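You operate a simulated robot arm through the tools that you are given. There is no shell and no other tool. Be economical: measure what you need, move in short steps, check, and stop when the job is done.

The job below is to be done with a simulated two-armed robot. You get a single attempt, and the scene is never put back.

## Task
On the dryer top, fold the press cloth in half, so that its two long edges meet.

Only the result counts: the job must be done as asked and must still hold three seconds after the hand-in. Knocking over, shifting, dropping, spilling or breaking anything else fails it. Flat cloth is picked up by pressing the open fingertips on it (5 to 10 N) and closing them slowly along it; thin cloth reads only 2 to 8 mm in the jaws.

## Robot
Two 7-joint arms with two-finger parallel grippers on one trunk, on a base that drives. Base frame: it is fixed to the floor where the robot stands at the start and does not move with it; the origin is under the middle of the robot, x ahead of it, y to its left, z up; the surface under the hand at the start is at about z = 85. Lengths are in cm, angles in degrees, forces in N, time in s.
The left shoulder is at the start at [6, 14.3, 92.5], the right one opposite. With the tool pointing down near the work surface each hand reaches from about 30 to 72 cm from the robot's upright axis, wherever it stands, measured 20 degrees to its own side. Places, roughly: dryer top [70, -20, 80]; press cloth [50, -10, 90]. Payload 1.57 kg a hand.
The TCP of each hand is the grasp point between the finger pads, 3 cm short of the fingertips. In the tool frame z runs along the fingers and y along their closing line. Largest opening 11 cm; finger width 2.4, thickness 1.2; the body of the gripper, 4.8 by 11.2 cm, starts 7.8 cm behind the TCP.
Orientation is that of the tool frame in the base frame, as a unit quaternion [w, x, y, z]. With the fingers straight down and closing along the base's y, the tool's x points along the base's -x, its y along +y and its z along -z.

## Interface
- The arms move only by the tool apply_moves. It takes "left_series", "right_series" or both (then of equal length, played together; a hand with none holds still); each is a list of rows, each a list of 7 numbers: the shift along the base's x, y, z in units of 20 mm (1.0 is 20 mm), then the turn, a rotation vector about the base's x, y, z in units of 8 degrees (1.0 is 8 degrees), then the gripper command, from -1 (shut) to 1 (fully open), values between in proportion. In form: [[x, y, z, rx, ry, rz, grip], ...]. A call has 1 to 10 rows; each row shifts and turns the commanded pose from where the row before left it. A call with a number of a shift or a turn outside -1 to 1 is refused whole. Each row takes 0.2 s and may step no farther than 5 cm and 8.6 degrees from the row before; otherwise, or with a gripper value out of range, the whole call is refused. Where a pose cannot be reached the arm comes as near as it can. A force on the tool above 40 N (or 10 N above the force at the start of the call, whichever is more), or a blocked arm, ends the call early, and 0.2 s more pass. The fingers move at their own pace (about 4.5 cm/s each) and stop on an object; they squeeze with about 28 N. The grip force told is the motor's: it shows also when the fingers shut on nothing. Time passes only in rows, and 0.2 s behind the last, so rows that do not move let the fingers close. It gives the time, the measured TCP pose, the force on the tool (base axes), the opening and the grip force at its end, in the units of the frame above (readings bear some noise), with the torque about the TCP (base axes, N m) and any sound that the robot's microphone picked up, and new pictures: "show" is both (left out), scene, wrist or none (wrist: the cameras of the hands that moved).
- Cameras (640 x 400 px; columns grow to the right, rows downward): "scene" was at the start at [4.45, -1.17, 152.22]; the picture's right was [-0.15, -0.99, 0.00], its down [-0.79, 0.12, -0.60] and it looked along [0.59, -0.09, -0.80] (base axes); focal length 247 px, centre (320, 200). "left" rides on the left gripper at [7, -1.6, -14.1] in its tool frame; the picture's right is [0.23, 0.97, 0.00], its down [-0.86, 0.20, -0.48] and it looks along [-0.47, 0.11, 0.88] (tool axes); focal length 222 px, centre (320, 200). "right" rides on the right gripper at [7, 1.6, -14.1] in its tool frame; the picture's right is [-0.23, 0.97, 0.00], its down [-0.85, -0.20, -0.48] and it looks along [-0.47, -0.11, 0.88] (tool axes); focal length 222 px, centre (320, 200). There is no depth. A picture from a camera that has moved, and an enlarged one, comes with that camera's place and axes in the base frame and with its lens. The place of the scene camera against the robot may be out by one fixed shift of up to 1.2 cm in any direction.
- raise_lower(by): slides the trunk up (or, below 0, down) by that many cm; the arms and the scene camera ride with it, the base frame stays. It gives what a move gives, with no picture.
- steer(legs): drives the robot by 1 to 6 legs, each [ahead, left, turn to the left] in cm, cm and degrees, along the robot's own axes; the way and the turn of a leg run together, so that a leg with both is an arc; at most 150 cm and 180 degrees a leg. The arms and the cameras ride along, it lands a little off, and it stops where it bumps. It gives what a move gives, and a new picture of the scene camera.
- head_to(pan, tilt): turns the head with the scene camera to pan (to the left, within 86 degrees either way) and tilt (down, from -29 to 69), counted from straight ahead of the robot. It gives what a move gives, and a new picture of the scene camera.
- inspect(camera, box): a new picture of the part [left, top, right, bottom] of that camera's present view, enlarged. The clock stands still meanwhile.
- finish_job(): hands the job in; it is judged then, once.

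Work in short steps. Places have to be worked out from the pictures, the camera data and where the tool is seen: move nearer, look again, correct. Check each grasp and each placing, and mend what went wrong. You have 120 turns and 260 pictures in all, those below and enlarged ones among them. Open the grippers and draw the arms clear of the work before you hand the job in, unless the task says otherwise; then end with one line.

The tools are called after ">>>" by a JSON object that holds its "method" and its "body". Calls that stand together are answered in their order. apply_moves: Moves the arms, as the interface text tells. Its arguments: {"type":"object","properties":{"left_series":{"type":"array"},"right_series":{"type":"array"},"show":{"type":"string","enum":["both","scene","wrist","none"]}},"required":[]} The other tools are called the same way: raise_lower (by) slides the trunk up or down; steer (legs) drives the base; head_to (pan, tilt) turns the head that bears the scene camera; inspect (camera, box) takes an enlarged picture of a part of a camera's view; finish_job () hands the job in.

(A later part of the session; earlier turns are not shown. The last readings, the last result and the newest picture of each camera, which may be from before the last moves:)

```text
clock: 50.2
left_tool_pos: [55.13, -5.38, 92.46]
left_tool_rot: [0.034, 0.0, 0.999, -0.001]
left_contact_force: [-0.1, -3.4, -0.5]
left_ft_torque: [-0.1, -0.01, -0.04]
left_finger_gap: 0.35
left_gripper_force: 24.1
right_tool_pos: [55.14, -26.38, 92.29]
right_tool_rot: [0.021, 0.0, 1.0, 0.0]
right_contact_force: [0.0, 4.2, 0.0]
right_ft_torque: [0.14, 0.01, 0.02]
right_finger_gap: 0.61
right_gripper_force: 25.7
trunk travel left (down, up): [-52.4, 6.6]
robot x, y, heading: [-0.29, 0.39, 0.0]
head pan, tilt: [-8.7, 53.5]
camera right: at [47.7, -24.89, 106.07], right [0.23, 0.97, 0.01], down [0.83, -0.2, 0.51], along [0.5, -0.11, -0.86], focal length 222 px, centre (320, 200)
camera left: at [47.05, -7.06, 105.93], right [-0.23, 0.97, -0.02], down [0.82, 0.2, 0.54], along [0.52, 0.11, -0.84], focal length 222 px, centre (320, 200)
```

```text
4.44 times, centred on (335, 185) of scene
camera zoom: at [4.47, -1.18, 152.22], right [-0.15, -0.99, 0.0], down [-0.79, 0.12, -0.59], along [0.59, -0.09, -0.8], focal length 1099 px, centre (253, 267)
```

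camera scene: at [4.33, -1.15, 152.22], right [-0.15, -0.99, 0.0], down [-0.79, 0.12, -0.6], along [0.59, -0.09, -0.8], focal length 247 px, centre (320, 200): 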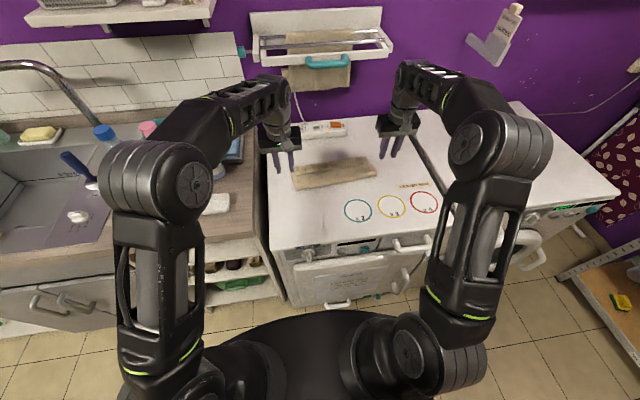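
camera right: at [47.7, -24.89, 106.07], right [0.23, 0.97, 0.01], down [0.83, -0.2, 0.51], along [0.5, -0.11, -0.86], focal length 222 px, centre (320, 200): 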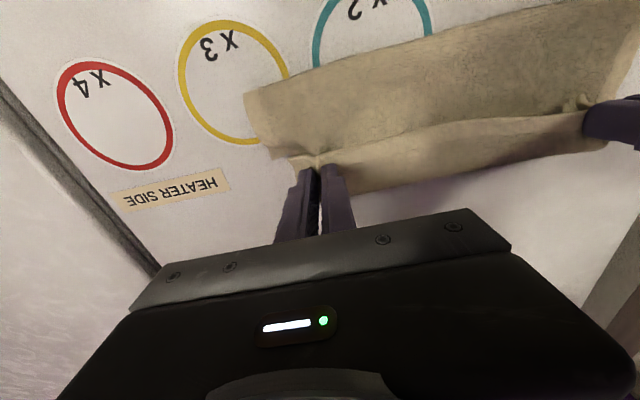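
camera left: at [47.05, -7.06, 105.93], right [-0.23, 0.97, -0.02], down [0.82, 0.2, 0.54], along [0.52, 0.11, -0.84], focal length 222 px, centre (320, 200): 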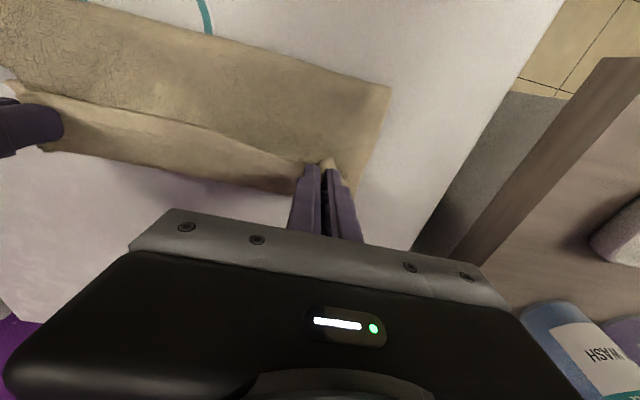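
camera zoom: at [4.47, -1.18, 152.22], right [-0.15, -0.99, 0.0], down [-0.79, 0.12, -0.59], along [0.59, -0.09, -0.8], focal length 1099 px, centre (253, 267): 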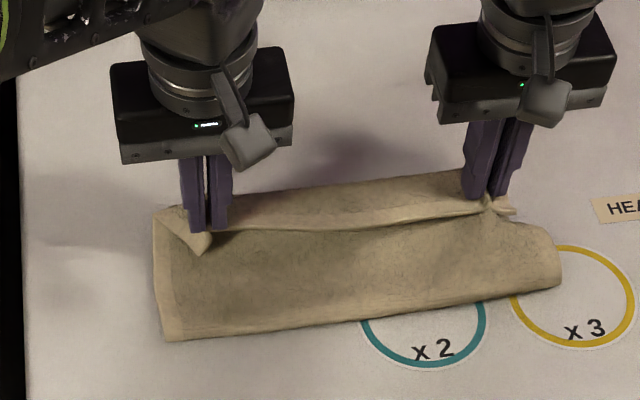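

The left holds only the flap, while the right also pinches the layer beneath. I'll briefly loosen the right so the lower layer drops out, then re-close.

>>> {"method": "apply_moves", "body": {"right_series": [[0, 0, 0, 0, 0, 0, -0.75], [0, 0, 0.1, 0, 0, 0, -0.75], [0, 0, 0, 0, 0, 0, -1], [0, 0, 0, 0, 0, 0, -1]], "show": "wrist"}}

```text
clock: 51.2
left_tool_pos: [55.11, -5.55, 92.33]
left_tool_rot: [0.034, 0.0, 0.999, 0.0]
left_contact_force: [1.3, -0.4, 0.1]
left_ft_torque: [0.01, 0.02, -0.02]
left_finger_gap: 0.37
left_gripper_force: 24.6
right_tool_pos: [55.25, -26.37, 92.48]
right_tool_rot: [0.02, 0.0, 1.0, 0.001]
right_contact_force: [0.8, 0.5, -0.1]
right_ft_torque: [0.0, -0.03, -0.01]
right_finger_gap: 0.01
right_gripper_force: 21.4
trunk travel left (down, up): [-52.4, 6.6]
robot x, y, heading: [-0.07, 0.05, 0.0]
head pan, tilt: [-8.7, 53.5]
camera right: at [47.7, -24.86, 106.3], right [0.23, 0.97, 0.01], down [0.83, -0.2, 0.51], along [0.5, -0.11, -0.86], focal length 222 px, centre (320, 200)
```

right: 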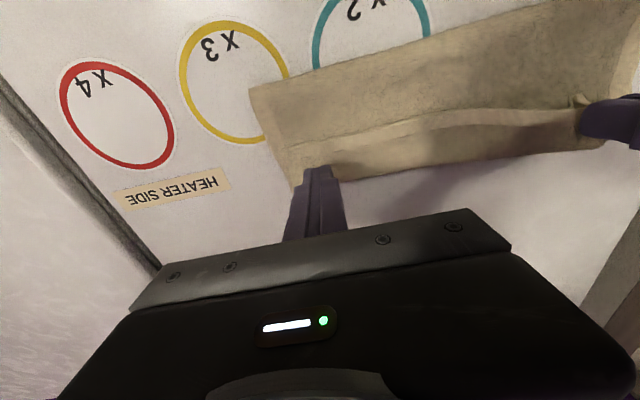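

Both layers dropped out of the right hand. I'll retry the right slightly further in with a narrower opening (1.8 cm) and a very light touch.

>>> {"method": "apply_moves", "body": {"right_series": [[0, 0.5, 0, 0, 0, 0, -0.66], [0, 0.25, -0.7, 0, 0, 0, -0.66], [0, 0, -0.7, 0, 0, 0, -0.66], [0, 0, -0.3, 0, 0, 0, -0.66], [0, 0, 0, 0, 0, 0, -0.66]], "show": "wrist"}}

```text
clock: 52.4
left_tool_pos: [55.08, -5.46, 92.34]
left_tool_rot: [0.035, 0.0, 0.999, -0.001]
left_contact_force: [-0.2, 0.0, 1.3]
left_ft_torque: [0.0, -0.02, 0.02]
left_finger_gap: 0.34
left_gripper_force: 24.1
right_tool_pos: [55.23, -24.97, 89.33]
right_tool_rot: [0.021, 0.0, 1.0, 0.0]
right_contact_force: [-0.5, -0.6, 0.3]
right_ft_torque: [0.0, -0.02, 0.02]
right_finger_gap: 1.87
right_gripper_force: 0.1
trunk travel left (down, up): [-52.4, 6.6]
robot x, y, heading: [0.23, 0.13, 0.0]
head pan, tilt: [-8.7, 53.5]
camera right: at [47.69, -23.35, 103.0], right [0.23, 0.97, 0.01], down [0.83, -0.2, 0.51], along [0.5, -0.11, -0.86], focal length 222 px, centre (320, 200)
```

right: 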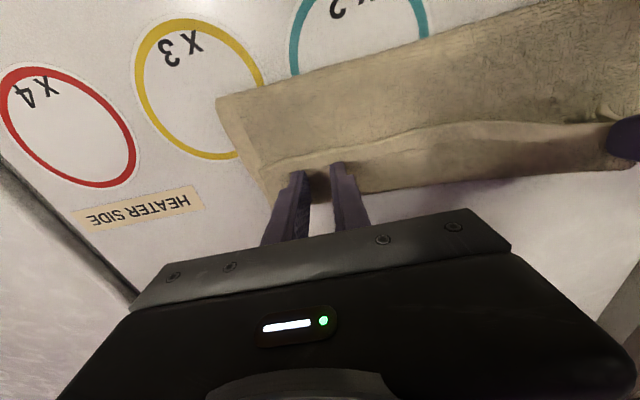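

>>> {"method": "apply_moves", "body": {"right_series": [[0, 0, -0.2, 0, 0, 0, -0.66], [0, 0, 0, 0, 0, 0, -0.7], [0, 0, 0, 0, 0, 0, -0.75], [0, 0, 0, 0, 0, 0, -0.8], [0, 0, 0, 0, 0, 0, -0.86], [0, 0, 0, 0, 0, 0, -0.93], [0, 0, 0, 0, 0, 0, -1], [0, 0, 0, 0, 0, 0, -1]], "show": "none"}}

```text
clock: 54.2
left_tool_pos: [55.05, -5.43, 92.36]
left_tool_rot: [0.034, 0.001, 0.999, -0.001]
left_contact_force: [0.6, -1.5, 0.1]
left_ft_torque: [-0.05, 0.0, -0.03]
left_finger_gap: 0.35
left_gripper_force: 23.9
right_tool_pos: [55.14, -24.9, 88.8]
right_tool_rot: [0.022, -0.001, 1.0, 0.0]
right_contact_force: [0.5, 0.4, 5.1]
right_ft_torque: [0.03, -0.03, -0.05]
right_finger_gap: 0.33
right_gripper_force: 23.9
trunk travel left (down, up): [-52.4, 6.6]
robot x, y, heading: [0.09, -0.0, 0.0]
head pan, tilt: [-8.7, 53.5]
```

The right now reads 0.33, a single layer. I'll raise it to match, then carry the flap up and outward over its bend.

>>> {"method": "apply_moves", "body": {"left_series": [[0, 0, 0, 0, 0, 0, -1], [0, 0, 0, 0, 0, 0, -1], [0, 0, 0.5, 0, 0, 0, -1], [0.3, 0, 0.6, 0, 0, 0, -1], [0.6, 0, 0.3, 0, 0, 0, -1], [0.7, 0, 0, 0, 0, 0, -1], [0.7, 0, 0, 0, 0, 0, -1], [0.7, 0, -0.2, 0, 0, 0, -1], [0.7, 0, -0.5, 0, 0, 0, -1], [0.5, 0, -0.6, 0, 0, 0, -1]], "right_series": [[0, 0, 0.85, 0, 0, 0, -1], [0, 0, 0.85, 0, 0, 0, -1], [0, 0, 0.5, 0, 0, 0, -1], [0.3, 0, 0.6, 0, 0, 0, -1], [0.6, 0, 0.3, 0, 0, 0, -1], [0.7, 0, 0, 0, 0, 0, -1], [0.7, 0, 0, 0, 0, 0, -1], [0.7, 0, -0.2, 0, 0, 0, -1], [0.7, 0, -0.5, 0, 0, 0, -1], [0.5, 0, -0.6, 0, 0, 0, -1]], "show": "wrist"}}

>>> {"method": "inspect", "body": {"camera": "scene", "box": [265, 130, 405, 220]}}

```text
clock: 56.4
left_tool_pos: [63.52, -5.52, 92.58]
left_tool_rot: [0.034, 0.0, 0.999, -0.001]
left_contact_force: [-0.6, -0.4, 0.1]
left_ft_torque: [0.04, 0.01, -0.02]
left_finger_gap: 0.36
left_gripper_force: 24.6
right_tool_pos: [63.52, -25.1, 92.29]
right_tool_rot: [0.021, 0.0, 1.0, 0.0]
right_contact_force: [0.1, -0.9, 0.6]
right_ft_torque: [0.02, 0.01, -0.03]
right_finger_gap: 0.29
right_gripper_force: 24.5
trunk travel left (down, up): [-52.4, 6.6]
robot x, y, heading: [-0.18, 0.14, -0.2]
head pan, tilt: [-8.7, 53.5]
camera right: at [56.06, -23.48, 106.06], right [0.23, 0.97, 0.01], down [0.83, -0.2, 0.51], along [0.5, -0.11, -0.86], focal length 222 px, centre (320, 200)
camera left: at [55.48, -7.08, 106.16], right [-0.23, 0.97, -0.02], down [0.82, 0.2, 0.53], along [0.52, 0.11, -0.84], focal length 222 px, centre (320, 200)
```

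right: 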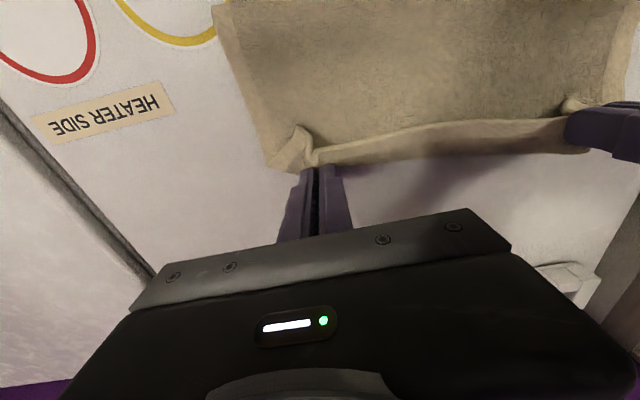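
left: 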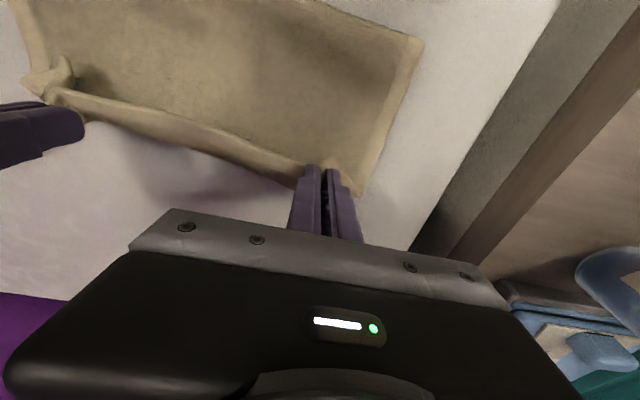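

```text
4.44 times, centred on (335, 175) of scene
camera zoom: at [4.51, -1.18, 152.23], right [-0.15, -0.99, 0.0], down [-0.79, 0.12, -0.59], along [0.59, -0.09, -0.8], focal length 1099 px, centre (253, 311)
```

zoom: 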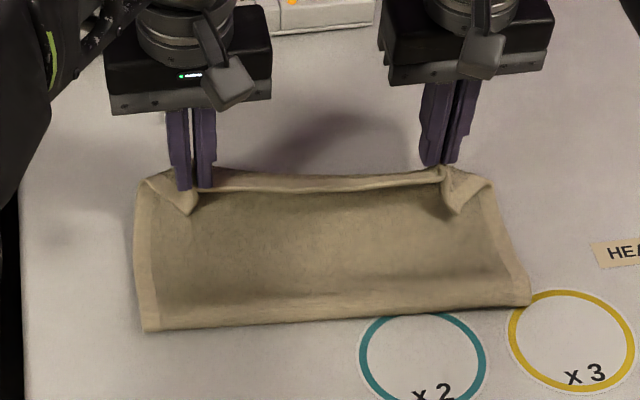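

The flap now extends outward, with only a ~1.3 cm margin turned back. I'll lower it straight down here and release, so it can be re-gripped with the margin pointing away.

>>> {"method": "apply_moves", "body": {"left_series": [[0.3, 0, -0.5, 0, 0, 0, -1], [0.2, 0, -0.5, 0, 0, 0, -1], [0.1, 0, -0.4, 0, 0, 0, -1], [0, 0, -0.25, 0, 0, 0, -1], [0, 0, 0, 0, 0, 0, -0.8], [0, 0, 0, 0, 0, 0, -0.6], [0, 0, 0, 0, 0, 0, -0.5], [0, 0, 0, 0, 0, 0, -0.5]], "right_series": [[0.3, 0, -0.5, 0, 0, 0, -1], [0.2, 0, -0.5, 0, 0, 0, -1], [0.1, 0, -0.4, 0, 0, 0, -1], [0, 0, -0.15, 0, 0, 0, -1], [0, 0, 0, 0, 0, 0, -0.8], [0, 0, 0, 0, 0, 0, -0.6], [0, 0, 0, 0, 0, 0, -0.5], [0, 0, 0, 0, 0, 0, -0.5]], "show": "none"}}

>>> {"method": "apply_moves", "body": {"left_series": [[0, 0, 0.5, 0, 0, 0, -0.5], [0, 0.3, 0.8, 0, 0, 0, -0.5], [-0.5, 0.9, 0.9, 0, 0, 0, -0.5], [-0.5, 0.9, 0.9, 0, 0, 0, -0.5], [-0.5, 0.9, 0.9, 0, 0, 0, -0.5]], "right_series": [[0, 0, 0.5, 0, 0, 0, -0.5], [0, -0.3, 0.8, 0, 0, 0, -0.5], [-0.5, -0.9, 0.9, 0, 0, 0, -0.5], [-0.5, -0.9, 0.9, 0, 0, 0, -0.5], [-0.5, -0.9, 0.9, 0, 0, 0, -0.5]], "show": "wrist"}}

>>> {"method": "inspect", "body": {"camera": "scene", "box": [265, 130, 405, 220]}}

```text
clock: 58.2
left_tool_pos: [64.72, -5.45, 89.28]
left_tool_rot: [0.035, 0.0, 0.999, -0.001]
left_contact_force: [0.3, 0.2, 0.2]
left_ft_torque: [0.02, 0.03, -0.06]
left_finger_gap: 2.76
left_gripper_force: 0.1
right_tool_pos: [64.79, -24.88, 89.31]
right_tool_rot: [0.021, 0.001, 1.0, 0.0]
right_contact_force: [-0.1, 0.4, -0.8]
right_ft_torque: [0.0, -0.01, 0.02]
right_finger_gap: 2.74
right_gripper_force: 0.1
trunk travel left (down, up): [-52.4, 6.6]
robot x, y, heading: [0.18, -0.04, -0.0]
head pan, tilt: [-8.7, 53.5]
```

```text
clock: 59.4
left_tool_pos: [61.55, 0.63, 97.32]
left_tool_rot: [0.034, 0.001, 0.999, -0.001]
left_contact_force: [0.2, -0.5, 0.2]
left_ft_torque: [0.01, -0.02, 0.02]
left_finger_gap: 2.76
left_gripper_force: 0.0
right_tool_pos: [61.7, -30.89, 97.47]
right_tool_rot: [0.021, 0.001, 1.0, 0.0]
right_contact_force: [0.0, 0.0, -0.3]
right_ft_torque: [-0.01, -0.04, 0.0]
right_finger_gap: 2.73
right_gripper_force: 0.0
trunk travel left (down, up): [-52.4, 6.6]
robot x, y, heading: [0.57, -0.01, -0.0]
head pan, tilt: [-8.7, 53.5]
camera right: at [54.11, -29.26, 111.15], right [0.23, 0.97, 0.01], down [0.83, -0.2, 0.51], along [0.5, -0.11, -0.86], focal length 222 px, centre (320, 200)
camera left: at [53.57, -1.0, 110.77], right [-0.23, 0.97, -0.02], down [0.82, 0.2, 0.54], along [0.52, 0.11, -0.84], focal length 222 px, centre (320, 200)
```

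right: 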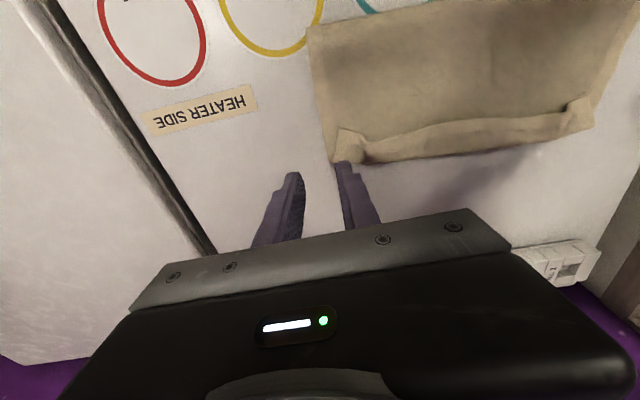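
left: 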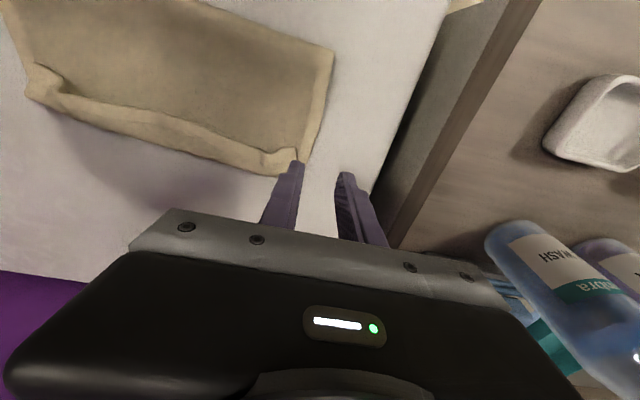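

```text
4.44 times, centred on (335, 175) of scene
camera zoom: at [4.33, -1.14, 152.22], right [-0.15, -0.99, 0.0], down [-0.79, 0.12, -0.6], along [0.59, -0.09, -0.8], focal length 1099 px, centre (253, 311)
```

zoom: 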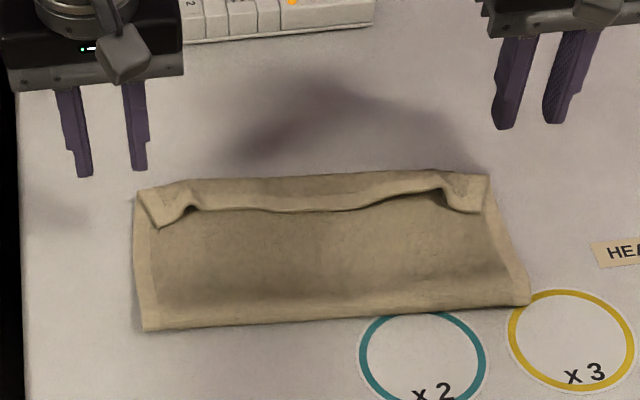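

After release the edge sprang back into a flap: edge at ~60–62, bend at ~64–67. There is a better plan. I'll grip this edge again, lift the whole cloth so it hangs, and lay the other long edge down nearest the robot. Then I'll draw the held edge back towards the robot over it, so the margin leads correctly. I'll position the hands with narrow openings over the flap corners.

>>> {"method": "apply_moves", "body": {"left_series": [[0.24, -0.65, -0.96, 0, 0, 0, -0.6], [0.24, -0.65, -0.96, 0, 0, 0, -0.6], [0.24, -0.65, -0.96, 0, 0, 0, -0.6], [0.24, -0.65, -0.96, 0, 0, 0, -0.6], [0, 0, 0, 0, 0, 0, -0.6]], "right_series": [[-0.05, 0.61, -0.98, 0, 0, 0, -0.6], [-0.05, 0.61, -0.98, 0, 0, 0, -0.6], [-0.05, 0.61, -0.98, 0, 0, 0, -0.6], [-0.05, 0.61, -0.98, 0, 0, 0, -0.6], [0, 0, 0, 0, 0, 0, -0.6]], "show": "wrist"}}

>>> {"method": "inspect", "body": {"camera": "scene", "box": [280, 140, 390, 210]}}

```text
clock: 60.6
left_tool_pos: [63.45, -4.51, 89.65]
left_tool_rot: [0.034, 0.0, 0.999, -0.001]
left_contact_force: [-0.2, -0.1, 0.7]
left_ft_torque: [0.0, 0.02, 0.02]
left_finger_gap: 2.23
left_gripper_force: 0.2
right_tool_pos: [61.27, -26.13, 89.43]
right_tool_rot: [0.021, -0.001, 1.0, 0.0]
right_contact_force: [0.2, -0.4, 0.4]
right_ft_torque: [0.02, -0.01, 0.02]
right_finger_gap: 2.2
right_gripper_force: 0.2
trunk travel left (down, up): [-52.4, 6.6]
robot x, y, heading: [-0.06, -0.14, 0.1]
head pan, tilt: [-8.7, 53.5]
camera right: at [53.74, -24.48, 103.19], right [0.23, 0.97, 0.01], down [0.83, -0.2, 0.51], along [0.5, -0.11, -0.86], focal length 222 px, centre (320, 200)
camera left: at [55.51, -6.08, 103.11], right [-0.23, 0.97, -0.02], down [0.82, 0.2, 0.54], along [0.52, 0.11, -0.84], focal length 222 px, centre (320, 200)
```

right: 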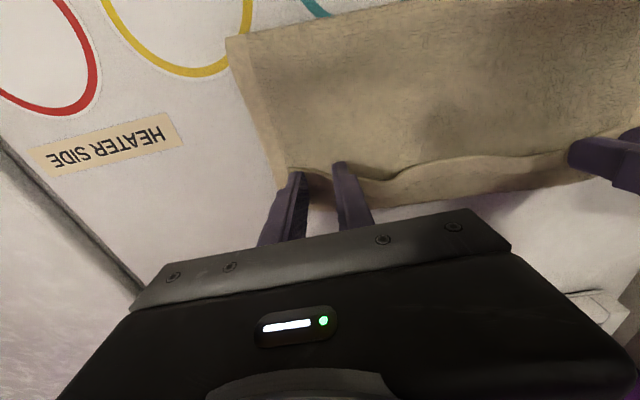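
left: 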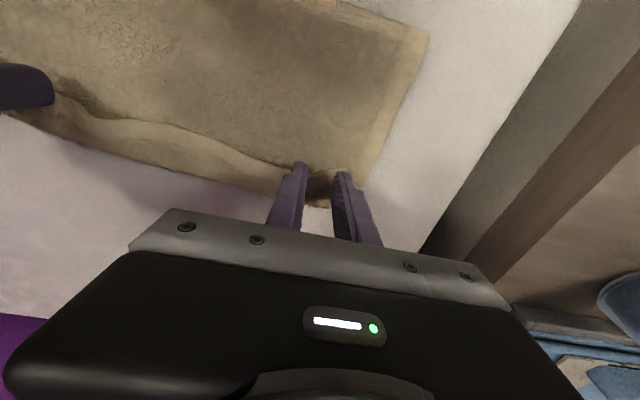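

```text
5.71 times, centred on (335, 175) of scene
camera zoom: at [4.43, -1.16, 152.23], right [-0.15, -0.99, 0.0], down [-0.79, 0.12, -0.6], along [0.59, -0.09, -0.8], focal length 1413 px, centre (234, 343)
```

zoom: 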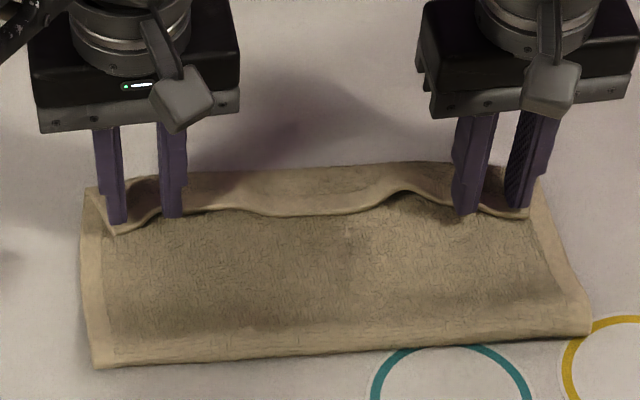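

The right inner finger is right at the flap's edge, so I'll shift it 0.9 cm further in (left 0.4), then lower to a light touch.

>>> {"method": "apply_moves", "body": {"left_series": [[0.2, 0, 0, 0, 0, 0, -0.6], [0, 0, -0.2, 0, 0, 0, -0.6], [0, 0, -0.15, 0, 0, 0, -0.6], [0, 0, 0, 0, 0, 0, -0.6]], "right_series": [[0.45, 0, 0, 0, 0, 0, -0.6], [0, 0, -0.15, 0, 0, 0, -0.6], [0, 0, -0.1, 0, 0, 0, -0.6], [0, 0, 0, 0, 0, 0, -0.6]], "show": "none"}}

```text
clock: 61.6
left_tool_pos: [64.04, -4.6, 88.8]
left_tool_rot: [0.035, 0.0, 0.999, -0.001]
left_contact_force: [-0.6, -0.3, 1.5]
left_ft_torque: [-0.03, -0.02, 0.0]
left_finger_gap: 2.18
left_gripper_force: 0.0
right_tool_pos: [62.3, -25.98, 89.03]
right_tool_rot: [0.022, 0.001, 1.0, 0.0]
right_contact_force: [0.3, -0.3, 0.3]
right_ft_torque: [-0.01, -0.01, 0.0]
right_finger_gap: 2.21
right_gripper_force: 0.1
trunk travel left (down, up): [-52.4, 6.6]
robot x, y, heading: [0.69, 0.23, -0.4]
head pan, tilt: [-8.7, 53.5]
```

Light contact on the left, nearly there on the right. I'll go slightly lower and close slowly.

>>> {"method": "apply_moves", "body": {"left_series": [[0, 0, -0.04, 0, 0, 0, -0.6], [0, 0, 0, 0, 0, 0, -0.66], [0, 0, 0, 0, 0, 0, -0.72], [0, 0, 0, 0, 0, 0, -0.78], [0, 0, 0, 0, 0, 0, -0.84], [0, 0, 0, 0, 0, 0, -0.92], [0, 0, 0, 0, 0, 0, -1], [0, 0, 0, 0, 0, 0, -1]], "right_series": [[0, 0, -0.14, 0, 0, 0, -0.6], [0, 0, 0, 0, 0, 0, -0.66], [0, 0, 0, 0, 0, 0, -0.72], [0, 0, 0, 0, 0, 0, -0.78], [0, 0, 0, 0, 0, 0, -0.84], [0, 0, 0, 0, 0, 0, -0.92], [0, 0, 0, 0, 0, 0, -1], [0, 0, 0, 0, 0, 0, -1]], "show": "wrist"}}

```text
clock: 63.4
left_tool_pos: [63.96, -4.55, 88.81]
left_tool_rot: [0.035, 0.0, 0.999, -0.001]
left_contact_force: [-0.3, -0.3, 1.6]
left_ft_torque: [-0.02, -0.04, 0.0]
left_finger_gap: 0.35
left_gripper_force: 24.6
right_tool_pos: [62.17, -25.97, 88.75]
right_tool_rot: [0.022, 0.0, 1.0, 0.0]
right_contact_force: [-0.4, 1.9, 5.8]
right_ft_torque: [0.02, -0.01, 0.0]
right_finger_gap: 0.35
right_gripper_force: 23.9
trunk travel left (down, up): [-52.4, 6.6]
robot x, y, heading: [-0.11, -0.34, 0.0]
head pan, tilt: [-8.7, 53.5]
camera right: at [54.7, -24.45, 102.44], right [0.23, 0.97, 0.01], down [0.83, -0.2, 0.52], along [0.5, -0.11, -0.86], focal length 222 px, centre (320, 200)
camera left: at [55.93, -6.16, 102.36], right [-0.23, 0.97, -0.02], down [0.82, 0.2, 0.54], along [0.52, 0.11, -0.84], focal length 222 px, centre (320, 200)
```

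right: 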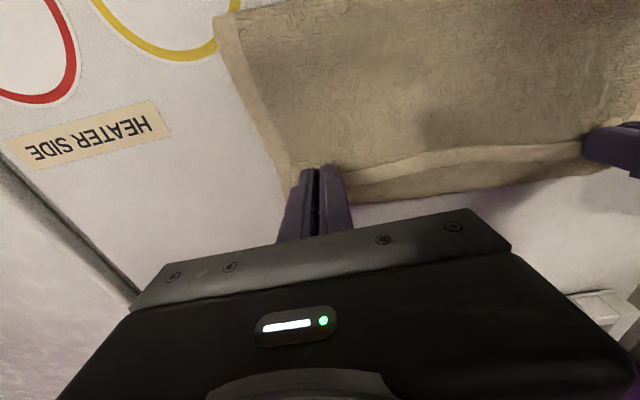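
left: 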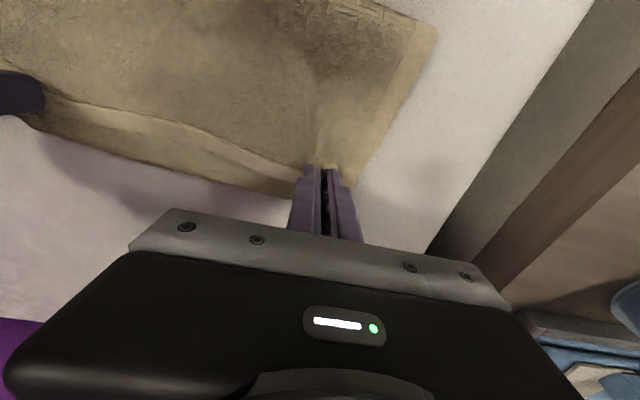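

Both read 0.35. I'll lift straight up and back towards the robot, then check what is held.

>>> {"method": "apply_moves", "body": {"left_series": [[-0.2, 0, 0.8, 0, 0, 0, -1], [-0.5, 0, 0.8, 0, 0, 0, -1], [-0.6, 0, 0.8, 0, 0, 0, -1], [-0.6, 0, 0.8, 0, 0, 0, -1], [-0.6, 0, 0.8, 0, 0, 0, -1], [0, 0, 0, 0, 0, 0, -1]], "right_series": [[0, 0, 0.8, 0, 0, 0, -1], [-0.3, 0, 0.8, 0, 0, 0, -1], [-0.4, 0, 0.8, 0, 0, 0, -1], [-0.4, 0, 0.8, 0, 0, 0, -1], [-0.5, 0, 0.8, 0, 0, 0, -1], [0, 0, 0, 0, 0, 0, -1]], "show": "wrist"}}

>>> {"method": "inspect", "body": {"camera": "scene", "box": [265, 130, 405, 220]}}

```text
clock: 64.8
left_tool_pos: [58.83, -4.61, 96.6]
left_tool_rot: [0.033, -0.001, 0.999, 0.0]
left_contact_force: [-0.7, -0.4, -0.7]
left_ft_torque: [-0.01, 0.04, 0.01]
left_finger_gap: 0.36
left_gripper_force: 24.0
right_tool_pos: [59.06, -25.98, 96.6]
right_tool_rot: [0.021, -0.001, 1.0, 0.0]
right_contact_force: [-0.2, -1.4, -0.2]
right_ft_torque: [0.0, 0.01, 0.01]
right_finger_gap: 0.32
right_gripper_force: 24.1
trunk travel left (down, up): [-52.4, 6.6]
robot x, y, heading: [-0.18, 0.0, -0.2]
head pan, tilt: [-8.7, 53.5]
camera right: at [51.52, -24.45, 110.43], right [0.23, 0.97, 0.01], down [0.83, -0.2, 0.51], along [0.5, -0.11, -0.86], focal length 222 px, centre (320, 200)
camera left: at [50.9, -6.3, 110.24], right [-0.23, 0.97, -0.02], down [0.82, 0.2, 0.53], along [0.52, 0.11, -0.84], focal length 222 px, centre (320, 200)
```

right: 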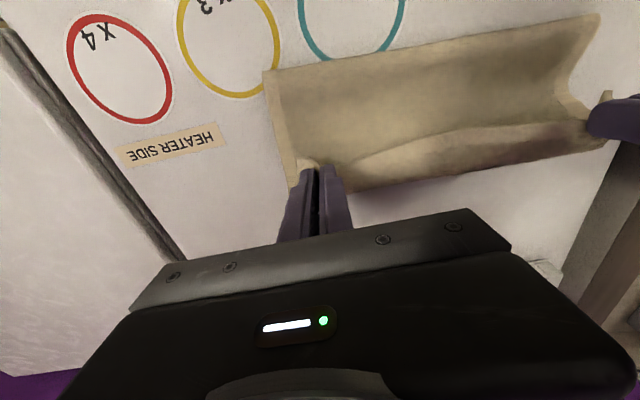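
left: 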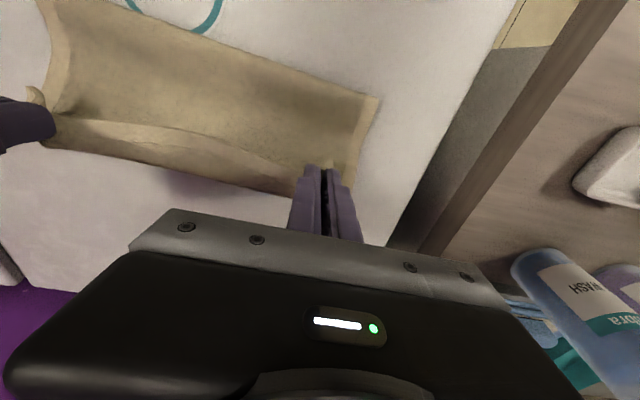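

```text
4.44 times, centred on (335, 175) of scene
camera zoom: at [4.51, -1.18, 152.22], right [-0.15, -0.99, 0.0], down [-0.79, 0.12, -0.59], along [0.59, -0.09, -0.8], focal length 1099 px, centre (253, 311)
```

zoom: 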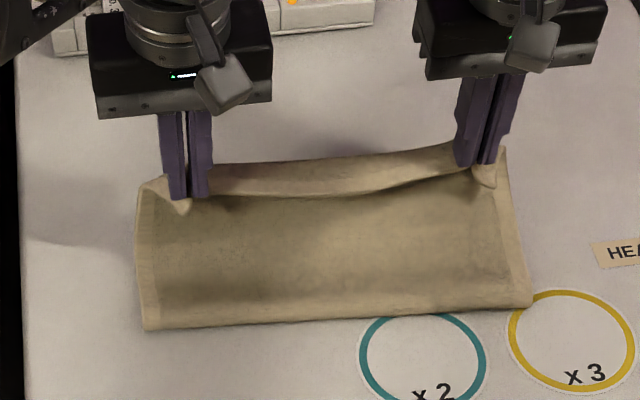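

Both hold the flap edge well. I'll lift the whole cloth up and back so the hidden edge comes free.

>>> {"method": "apply_moves", "body": {"left_series": [[-0.4, 0, 0.9, 0, 0, 0, -1], [-0.5, 0, 0.95, 0, 0, 0, -1], [-0.5, 0, 0.95, 0, 0, 0, -1], [-0.5, 0, 0.95, 0, 0, 0, -1], [-0.5, 0, 0.95, 0, 0, 0, -1], [-0.5, 0, 0.95, 0, 0, 0, -1], [-0.5, 0, 0.95, 0, 0, 0, -1], [0, 0, 0, 0, 0, 0, -1]], "right_series": [[-0.4, 0, 0.9, 0, 0, 0, -1], [-0.5, 0, 0.95, 0, 0, 0, -1], [-0.5, 0, 0.95, 0, 0, 0, -1], [-0.5, 0, 0.95, 0, 0, 0, -1], [-0.5, 0, 0.95, 0, 0, 0, -1], [-0.5, 0, 0.95, 0, 0, 0, -1], [-0.5, 0, 0.95, 0, 0, 0, -1], [0, 0, 0, 0, 0, 0, -1]], "show": "wrist"}}

>>> {"method": "inspect", "body": {"camera": "scene", "box": [250, 110, 430, 225]}}

```text
clock: 66.6
left_tool_pos: [52.67, -4.61, 109.21]
left_tool_rot: [0.036, 0.0, 0.999, -0.001]
left_contact_force: [0.2, -0.7, -0.5]
left_ft_torque: [-0.03, -0.03, -0.02]
left_finger_gap: 0.34
left_gripper_force: 25.1
left hand out of reach, approached as far as the arm can: row 7
right_tool_pos: [52.34, -26.09, 109.93]
right_tool_rot: [0.02, 0.0, 1.0, 0.0]
right_contact_force: [0.0, -0.7, -1.0]
right_ft_torque: [-0.01, 0.0, 0.0]
right_finger_gap: 0.31
right_gripper_force: 25.0
trunk travel left (down, up): [-52.4, 6.6]
robot x, y, heading: [-0.16, -0.16, -0.0]
head pan, tilt: [-8.7, 53.5]
camera right: at [44.74, -24.51, 123.57], right [0.23, 0.97, 0.01], down [0.83, -0.2, 0.51], along [0.5, -0.11, -0.86], focal length 222 px, centre (320, 200)
camera left: at [44.61, -6.28, 122.66], right [-0.23, 0.97, -0.02], down [0.82, 0.2, 0.54], along [0.53, 0.11, -0.84], focal length 222 px, centre (320, 200)
```

right: 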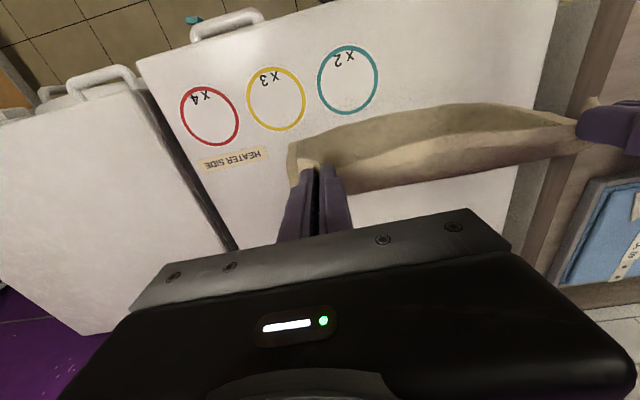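
left: 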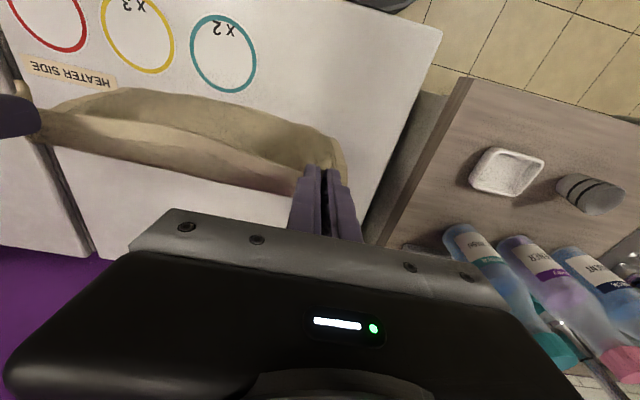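

```text
3.48 times, centred on (340, 168) of scene
camera zoom: at [4.47, -1.17, 152.22], right [-0.15, -0.99, 0.0], down [-0.79, 0.12, -0.59], along [0.59, -0.09, -0.8], focal length 860 px, centre (250, 313)
```

zoom: 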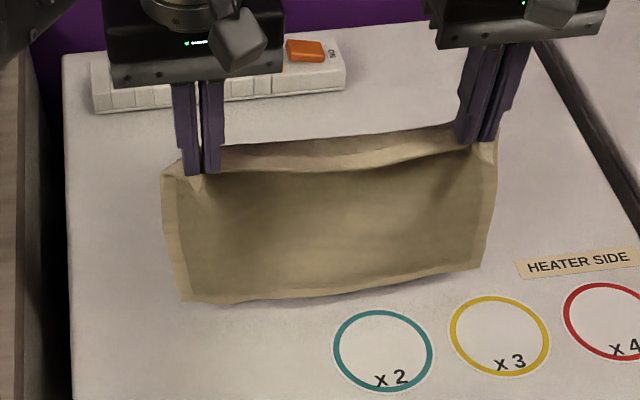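

The cloth is hanging almost free. I'll raise the trunk by 4 cm so the lower edge clears the top, then move the hands back.

>>> {"method": "raise_lower", "body": {"by": 4}}

>>> {"method": "apply_moves", "body": {"left_series": [[-0.5, 0, 0.2, 0, 0, 0, -1], [-0.5, 0, 0.17, 0, 0, 0, -1], [-0.5, 0, 0, 0, 0, 0, -1], [-0.5, 0, 0, 0, 0, 0, -1], [-0.5, 0, 0, 0, 0, 0, -1], [-0.5, 0, 0, 0, 0, 0, -1], [-0.5, 0, 0, 0, 0, 0, -1], [0, 0, 0, 0, 0, 0, -1], [0, 0, 0, 0, 0, 0, -1], [0, 0, 0, 0, 0, 0, -1]], "right_series": [[-0.5, 0, 0, 0, 0, 0, -1], [-0.5, 0, 0, 0, 0, 0, -1], [-0.5, 0, 0, 0, 0, 0, -1], [-0.5, 0, 0, 0, 0, 0, -1], [-0.5, 0, 0, 0, 0, 0, -1], [-0.5, 0, 0, 0, 0, 0, -1], [-0.4, 0, 0, 0, 0, 0, -1], [0, 0, 0, 0, 0, 0, -1], [0, 0, 0, 0, 0, 0, -1], [0, 0, 0, 0, 0, 0, -1]]}}

>>> {"method": "inspect", "body": {"camera": "scene", "box": [250, 130, 430, 245]}}

```text
clock: 67.4
left_tool_pos: [52.55, -4.66, 113.08]
left_tool_rot: [0.035, 0.0, 0.999, -0.001]
left_contact_force: [0.3, -0.5, -0.8]
left_ft_torque: [0.0, 0.01, 0.03]
left_finger_gap: 0.34
left_gripper_force: 24.5
right_tool_pos: [52.2, -26.19, 113.79]
right_tool_rot: [0.021, 0.0, 1.0, 0.0]
right_contact_force: [0.2, -0.3, -0.2]
right_ft_torque: [-0.02, 0.04, -0.01]
right_finger_gap: 0.31
right_gripper_force: 24.0
trunk travel left (down, up): [-56.4, 2.6]
robot x, y, heading: [0.03, 0.07, -0.0]
head pan, tilt: [-8.7, 53.5]
```

```text
clock: 69.6
left_tool_pos: [45.68, -4.57, 113.98]
left_tool_rot: [0.035, 0.0, 0.999, -0.001]
left_contact_force: [-0.3, -0.4, -0.2]
left_ft_torque: [-0.01, 0.02, 0.01]
left_finger_gap: 0.38
left_gripper_force: 24.4
right_tool_pos: [45.59, -26.08, 113.8]
right_tool_rot: [0.021, 0.0, 1.0, 0.0]
right_contact_force: [-1.4, 0.6, -0.5]
right_ft_torque: [-0.01, -0.02, -0.04]
right_finger_gap: 0.32
right_gripper_force: 24.0
trunk travel left (down, up): [-56.4, 2.6]
robot x, y, heading: [0.21, 0.12, 0.1]
head pan, tilt: [-8.7, 53.5]
camera scene: at [4.46, -1.17, 156.22], right [-0.15, -0.99, 0.0], down [-0.79, 0.12, -0.59], along [0.59, -0.09, -0.8], focal length 247 px, centre (320, 200)
camera right: at [38.04, -24.51, 127.6], right [0.23, 0.97, 0.01], down [0.83, -0.2, 0.51], along [0.5, -0.11, -0.86], focal length 222 px, centre (320, 200)
camera left: at [37.64, -6.25, 127.47], right [-0.23, 0.97, -0.02], down [0.82, 0.2, 0.54], along [0.53, 0.11, -0.84], focal length 222 px, centre (320, 200)
```

scene: 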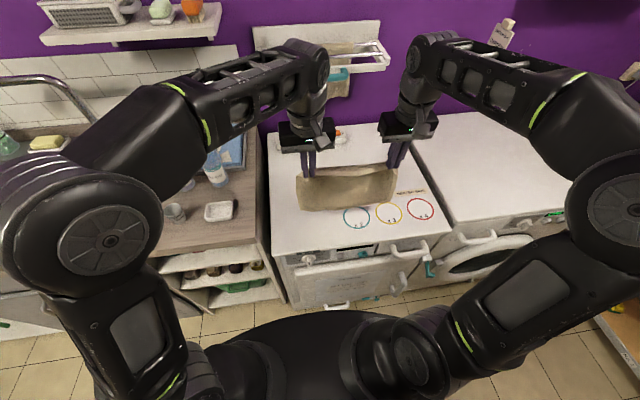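
right: 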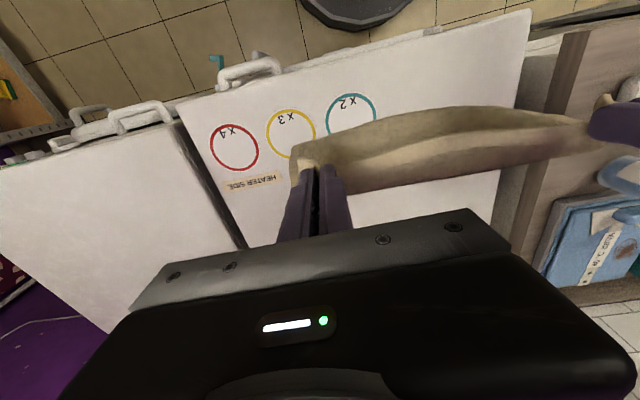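
left: 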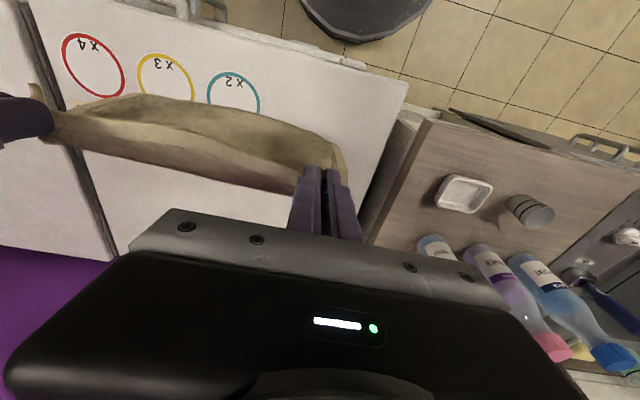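

```text
3.48 times, centred on (340, 188) of scene
camera zoom: at [4.46, -1.17, 156.22], right [-0.15, -0.99, 0.0], down [-0.79, 0.12, -0.59], along [0.59, -0.09, -0.8], focal length 860 px, centre (250, 244)
```

zoom: 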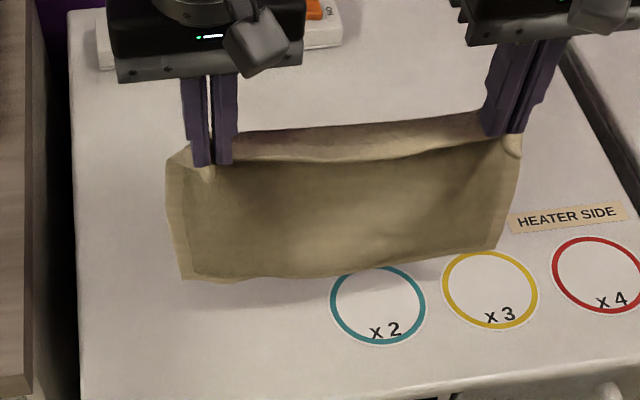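

The cloth hangs free and flat, with its lower edge at about x≈50, z≈89. I'll move back 3 cm and lower until that edge just touches.

>>> {"method": "apply_moves", "body": {"left_series": [[-0.5, 0, 0, 0, 0, 0, -1], [-0.5, 0, 0, 0, 0, 0, -1], [-0.5, 0, 0, 0, 0, 0, -1], [0, 0, 0, 0, 0, 0, -1], [0, 0, -0.5, 0, 0, 0, -1], [0, 0, -0.5, 0, 0, 0, -1], [0.1, 0, -0.5, 0, 0, 0, -1], [0.2, 0, -0.4, 0, 0, 0, -1], [0, 0, 0, 0, 0, 0, -1]], "right_series": [[-0.5, 0, 0, 0, 0, 0, -1], [-0.5, 0, 0, 0, 0, 0, -1], [-0.5, 0, 0, 0, 0, 0, -1], [0, 0, 0, 0, 0, 0, -1], [0, 0, -0.5, 0, 0, 0, -1], [0, 0, -0.5, 0, 0, 0, -1], [0.1, 0, -0.5, 0, 0, 0, -1], [0.2, 0, -0.4, 0, 0, 0, -1], [0, 0, 0, 0, 0, 0, -1]], "show": "none"}}

>>> {"method": "inspect", "body": {"camera": "scene", "box": [250, 130, 430, 245]}}

```text
clock: 71.6
left_tool_pos: [43.26, -4.57, 110.05]
left_tool_rot: [0.035, -0.001, 0.999, -0.001]
left_contact_force: [0.2, 0.2, 0.1]
left_ft_torque: [0.01, 0.0, -0.01]
left_finger_gap: 0.36
left_gripper_force: 24.7
right_tool_pos: [43.0, -26.09, 110.1]
right_tool_rot: [0.021, 0.0, 1.0, 0.0]
right_contact_force: [1.1, 0.8, 0.2]
right_ft_torque: [-0.01, -0.04, 0.01]
right_finger_gap: 0.34
right_gripper_force: 24.7
trunk travel left (down, up): [-56.4, 2.6]
robot x, y, heading: [0.22, 0.29, 0.1]
head pan, tilt: [-8.7, 53.5]
```

```text
3.48 times, centred on (340, 188) of scene
camera zoom: at [4.42, -1.17, 156.23], right [-0.15, -0.99, 0.0], down [-0.79, 0.12, -0.6], along [0.59, -0.09, -0.8], focal length 860 px, centre (250, 244)
```

zoom: 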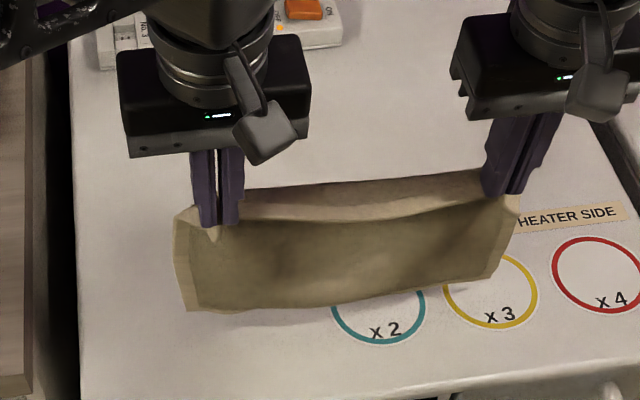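

The lower edge is at the surface near x≈49 and leans forward. I'll now swing the hands forward past it and start lowering, so the cloth lies down ahead of that edge.

>>> {"method": "apply_moves", "body": {"left_series": [[0.6, 0, 0, 0, 0, 0, -1], [0.8, 0, 0, 0, 0, 0, -1], [0.8, 0, 0, 0, 0, 0, -1], [0.8, 0, -0.1, 0, 0, 0, -1], [0.7, 0, -0.5, 0, 0, 0, -1], [0.7, 0, -0.8, 0, 0, 0, -1], [0.7, 0, -0.9, 0, 0, 0, -1], [0, 0, 0, 0, 0, 0, -1]], "right_series": [[0.6, 0, 0, 0, 0, 0, -1], [0.8, 0, 0, 0, 0, 0, -1], [0.8, 0, 0, 0, 0, 0, -1], [0.8, 0, -0.1, 0, 0, 0, -1], [0.7, 0, -0.5, 0, 0, 0, -1], [0.7, 0, -0.8, 0, 0, 0, -1], [0.7, 0, -0.9, 0, 0, 0, -1], [0, 0, 0, 0, 0, 0, -1]], "show": "wrist"}}

>>> {"method": "inspect", "body": {"camera": "scene", "box": [250, 130, 430, 245]}}

```text
clock: 73.4
left_tool_pos: [53.39, -4.72, 105.44]
left_tool_rot: [0.034, 0.001, 0.999, -0.001]
left_contact_force: [-0.3, -0.2, -1.0]
left_ft_torque: [0.0, 0.0, 0.0]
left_finger_gap: 0.37
left_gripper_force: 23.8
right_tool_pos: [53.27, -25.95, 105.2]
right_tool_rot: [0.022, 0.0, 1.0, 0.0]
right_contact_force: [-0.2, 0.7, 0.5]
right_ft_torque: [-0.01, 0.0, 0.01]
right_finger_gap: 0.35
right_gripper_force: 24.3
trunk travel left (down, up): [-56.4, 2.6]
robot x, y, heading: [0.08, -0.35, -0.3]
head pan, tilt: [-8.7, 53.5]
camera right: at [45.72, -24.43, 119.05], right [0.23, 0.97, 0.01], down [0.83, -0.2, 0.51], along [0.5, -0.11, -0.86], focal length 222 px, centre (320, 200)
camera left: at [45.33, -6.29, 118.99], right [-0.23, 0.97, -0.02], down [0.82, 0.2, 0.54], along [0.53, 0.11, -0.84], focal length 222 px, centre (320, 200)
```

right: 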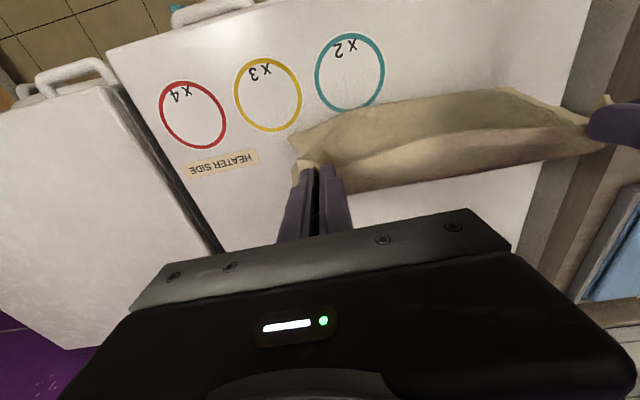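
left: 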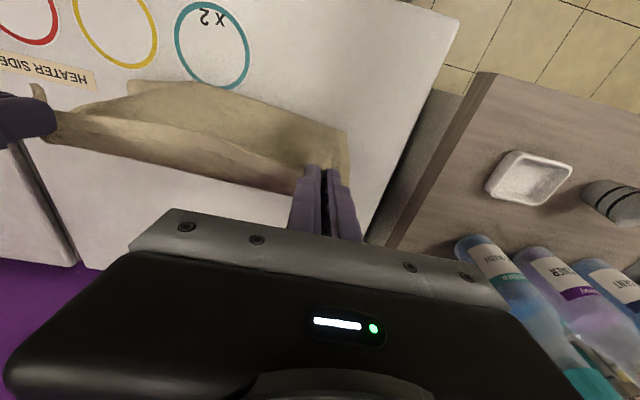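

```text
3.48 times, centred on (340, 188) of scene
camera zoom: at [4.37, -1.16, 156.23], right [-0.15, -0.99, 0.0], down [-0.79, 0.12, -0.6], along [0.59, -0.09, -0.8], focal length 860 px, centre (250, 244)
```

zoom: 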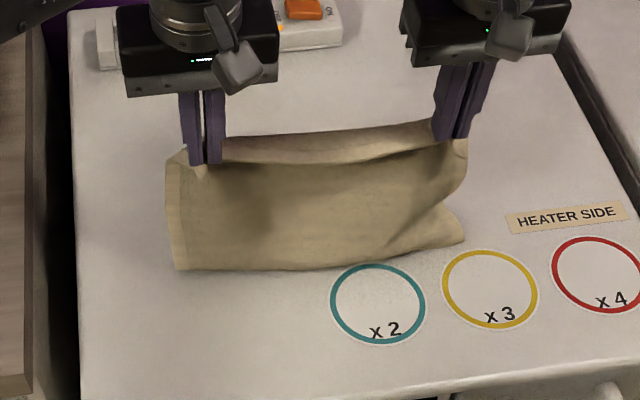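

The lower edge slid forward to ~54 instead of staying. I'll lift again, go back, and tilt the fingers so the cloth hangs slanted towards the robot before it touches down.

>>> {"method": "apply_moves", "body": {"left_series": [[-0.2, 0, 0.9, 0, 0, 0, -1], [-0.4, 0, 0.9, 0, 0, 0, -1], [-0.8, 0, 0.9, 0, 0.5, 0, -1], [-0.8, 0, 0.6, 0, 0.5, 0, -1], [-0.8, 0, 0.3, 0, 0.6, 0, -1], [-0.8, 0, 0, 0, 0.6, 0, -1], [-0.8, 0, 0, 0, 0.6, 0, -1], [-0.4, 0, 0, 0, 0.6, 0, -1], [0, 0, 0, 0, 0, 0, -1], [0, 0, 0, 0, 0, 0, -1]], "right_series": [[-0.2, 0, 0.9, 0, 0, 0, -1], [-0.4, 0, 0.9, 0, 0, 0, -1], [-0.8, 0, 0.9, 0, 0.5, 0, -1], [-0.8, 0, 0.6, 0, 0.5, 0, -1], [-0.8, 0, 0.3, 0, 0.5, 0, -1], [-0.8, 0, 0, 0, 0.5, 0, -1], [-0.8, 0, 0, 0, 0.5, 0, -1], [-0.4, 0, 0, 0, 0.6, 0, -1], [0, 0, 0, 0, 0, 0, -1], [0, 0, 0, 0, 0, 0, -1]], "show": "none"}}

>>> {"method": "inspect", "body": {"camera": "scene", "box": [250, 130, 430, 245]}}

```text
clock: 75.6
left_tool_pos: [50.69, -4.6, 110.88]
left_tool_rot: [0.0, 0.0, 1.0, -0.001]
left_contact_force: [0.7, -0.1, -0.9]
left_ft_torque: [0.01, 0.02, -0.01]
left_finger_gap: 0.36
left_gripper_force: 24.6
left hand out of reach, approached as far as the arm can: row 4, 5, 6, 7, 8
right_tool_pos: [49.74, -26.0, 111.47]
right_tool_rot: [-0.031, 0.001, 1.0, 0.0]
right_contact_force: [0.0, 1.0, -0.5]
right_ft_torque: [0.0, -0.04, -0.02]
right_finger_gap: 0.33
right_gripper_force: 24.3
right hand out of reach, approached as far as the arm can: row 4, 5, 6, 7, 8
trunk travel left (down, up): [-56.4, 2.6]
robot x, y, heading: [-0.14, -0.44, 0.1]
head pan, tilt: [-8.7, 53.5]
```

```text
3.48 times, centred on (340, 188) of scene
camera zoom: at [4.45, -1.17, 156.22], right [-0.15, -0.99, 0.0], down [-0.79, 0.12, -0.59], along [0.59, -0.09, -0.8], focal length 860 px, centre (250, 244)
```

zoom: 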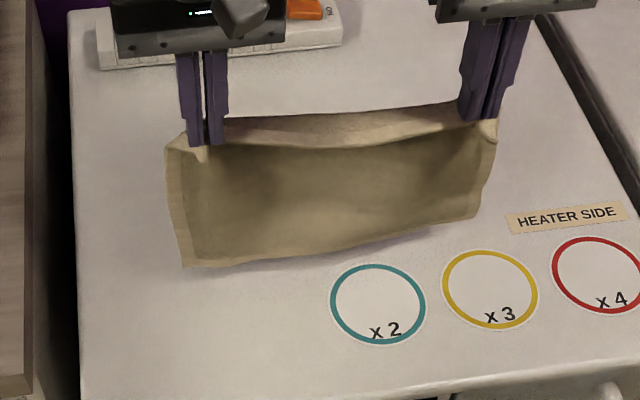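

The tilt was limited by reach there. I'll go back first, then tilt.

>>> {"method": "apply_moves", "body": {"left_series": [[-0.85, 0, 0, 0, 0, 0, -1], [-0.85, 0, 0, 0, 0, 0, -1], [-0.85, 0, 0, 0, 0, 0, -1], [-0.85, 0, 0, 0, 0, 0, -1], [-0.85, 0, 0, 0, 0, 0, -1], [0, 0, 0, 0, 0.6, 0, -1], [0, 0, 0, 0, 0.6, 0, -1], [0, 0, 0, 0, 0.6, 0, -1], [0, 0, 0, 0, 0.6, 0, -1], [0, 0, 0, 0, 0, 0, -1]], "right_series": [[-0.75, 0, -0.05, 0, 0, 0, -1], [-0.75, 0, -0.05, 0, 0, 0, -1], [-0.75, 0, -0.05, 0, 0, 0, -1], [-0.75, 0, -0.05, 0, 0, 0, -1], [-0.75, 0, -0.05, 0, 0, 0, -1], [0, 0, 0, 0, 0.5, 0, -1], [0, 0, 0, 0, 0.5, 0, -1], [0, 0, 0, 0, 0.5, 0, -1], [0, 0, 0, 0, 0.5, 0, -1], [0, 0, 0, 0, 0, 0, -1]], "show": "none"}}

>>> {"method": "inspect", "body": {"camera": "scene", "box": [250, 140, 430, 255]}}

```text
clock: 77.8
left_tool_pos: [42.21, -4.71, 110.9]
left_tool_rot: [-0.042, 0.001, 0.999, -0.001]
left_contact_force: [0.2, 0.0, -0.9]
left_ft_torque: [-0.03, 0.0, -0.01]
left_finger_gap: 0.36
left_gripper_force: 24.1
left hand out of reach, approached as far as the arm can: row 7, 8, 9
right_tool_pos: [42.27, -25.87, 110.3]
right_tool_rot: [-0.05, -0.003, 0.999, 0.005]
right_contact_force: [-0.9, 0.6, 0.0]
right_ft_torque: [-0.01, -0.04, -0.03]
right_finger_gap: 0.33
right_gripper_force: 24.8
right hand out of reach, approached as far as the arm can: row 6, 7, 8, 9
trunk travel left (down, up): [-56.4, 2.6]
robot x, y, heading: [0.02, 0.15, 0.2]
head pan, tilt: [-8.7, 53.5]
```

```text
3.48 times, centred on (340, 198) of scene
camera zoom: at [4.48, -1.17, 156.22], right [-0.15, -0.99, 0.0], down [-0.79, 0.12, -0.59], along [0.59, -0.09, -0.8], focal length 860 px, centre (250, 209)
```

zoom: 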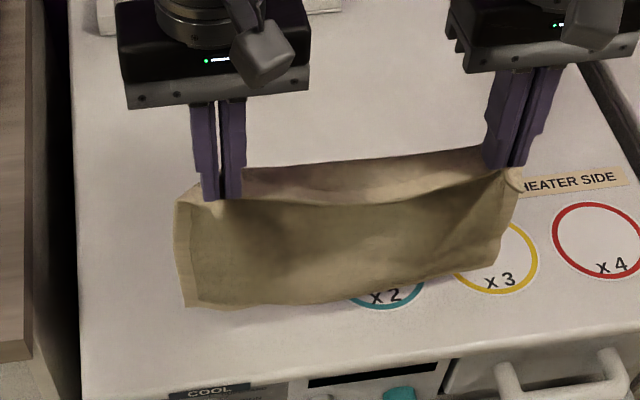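

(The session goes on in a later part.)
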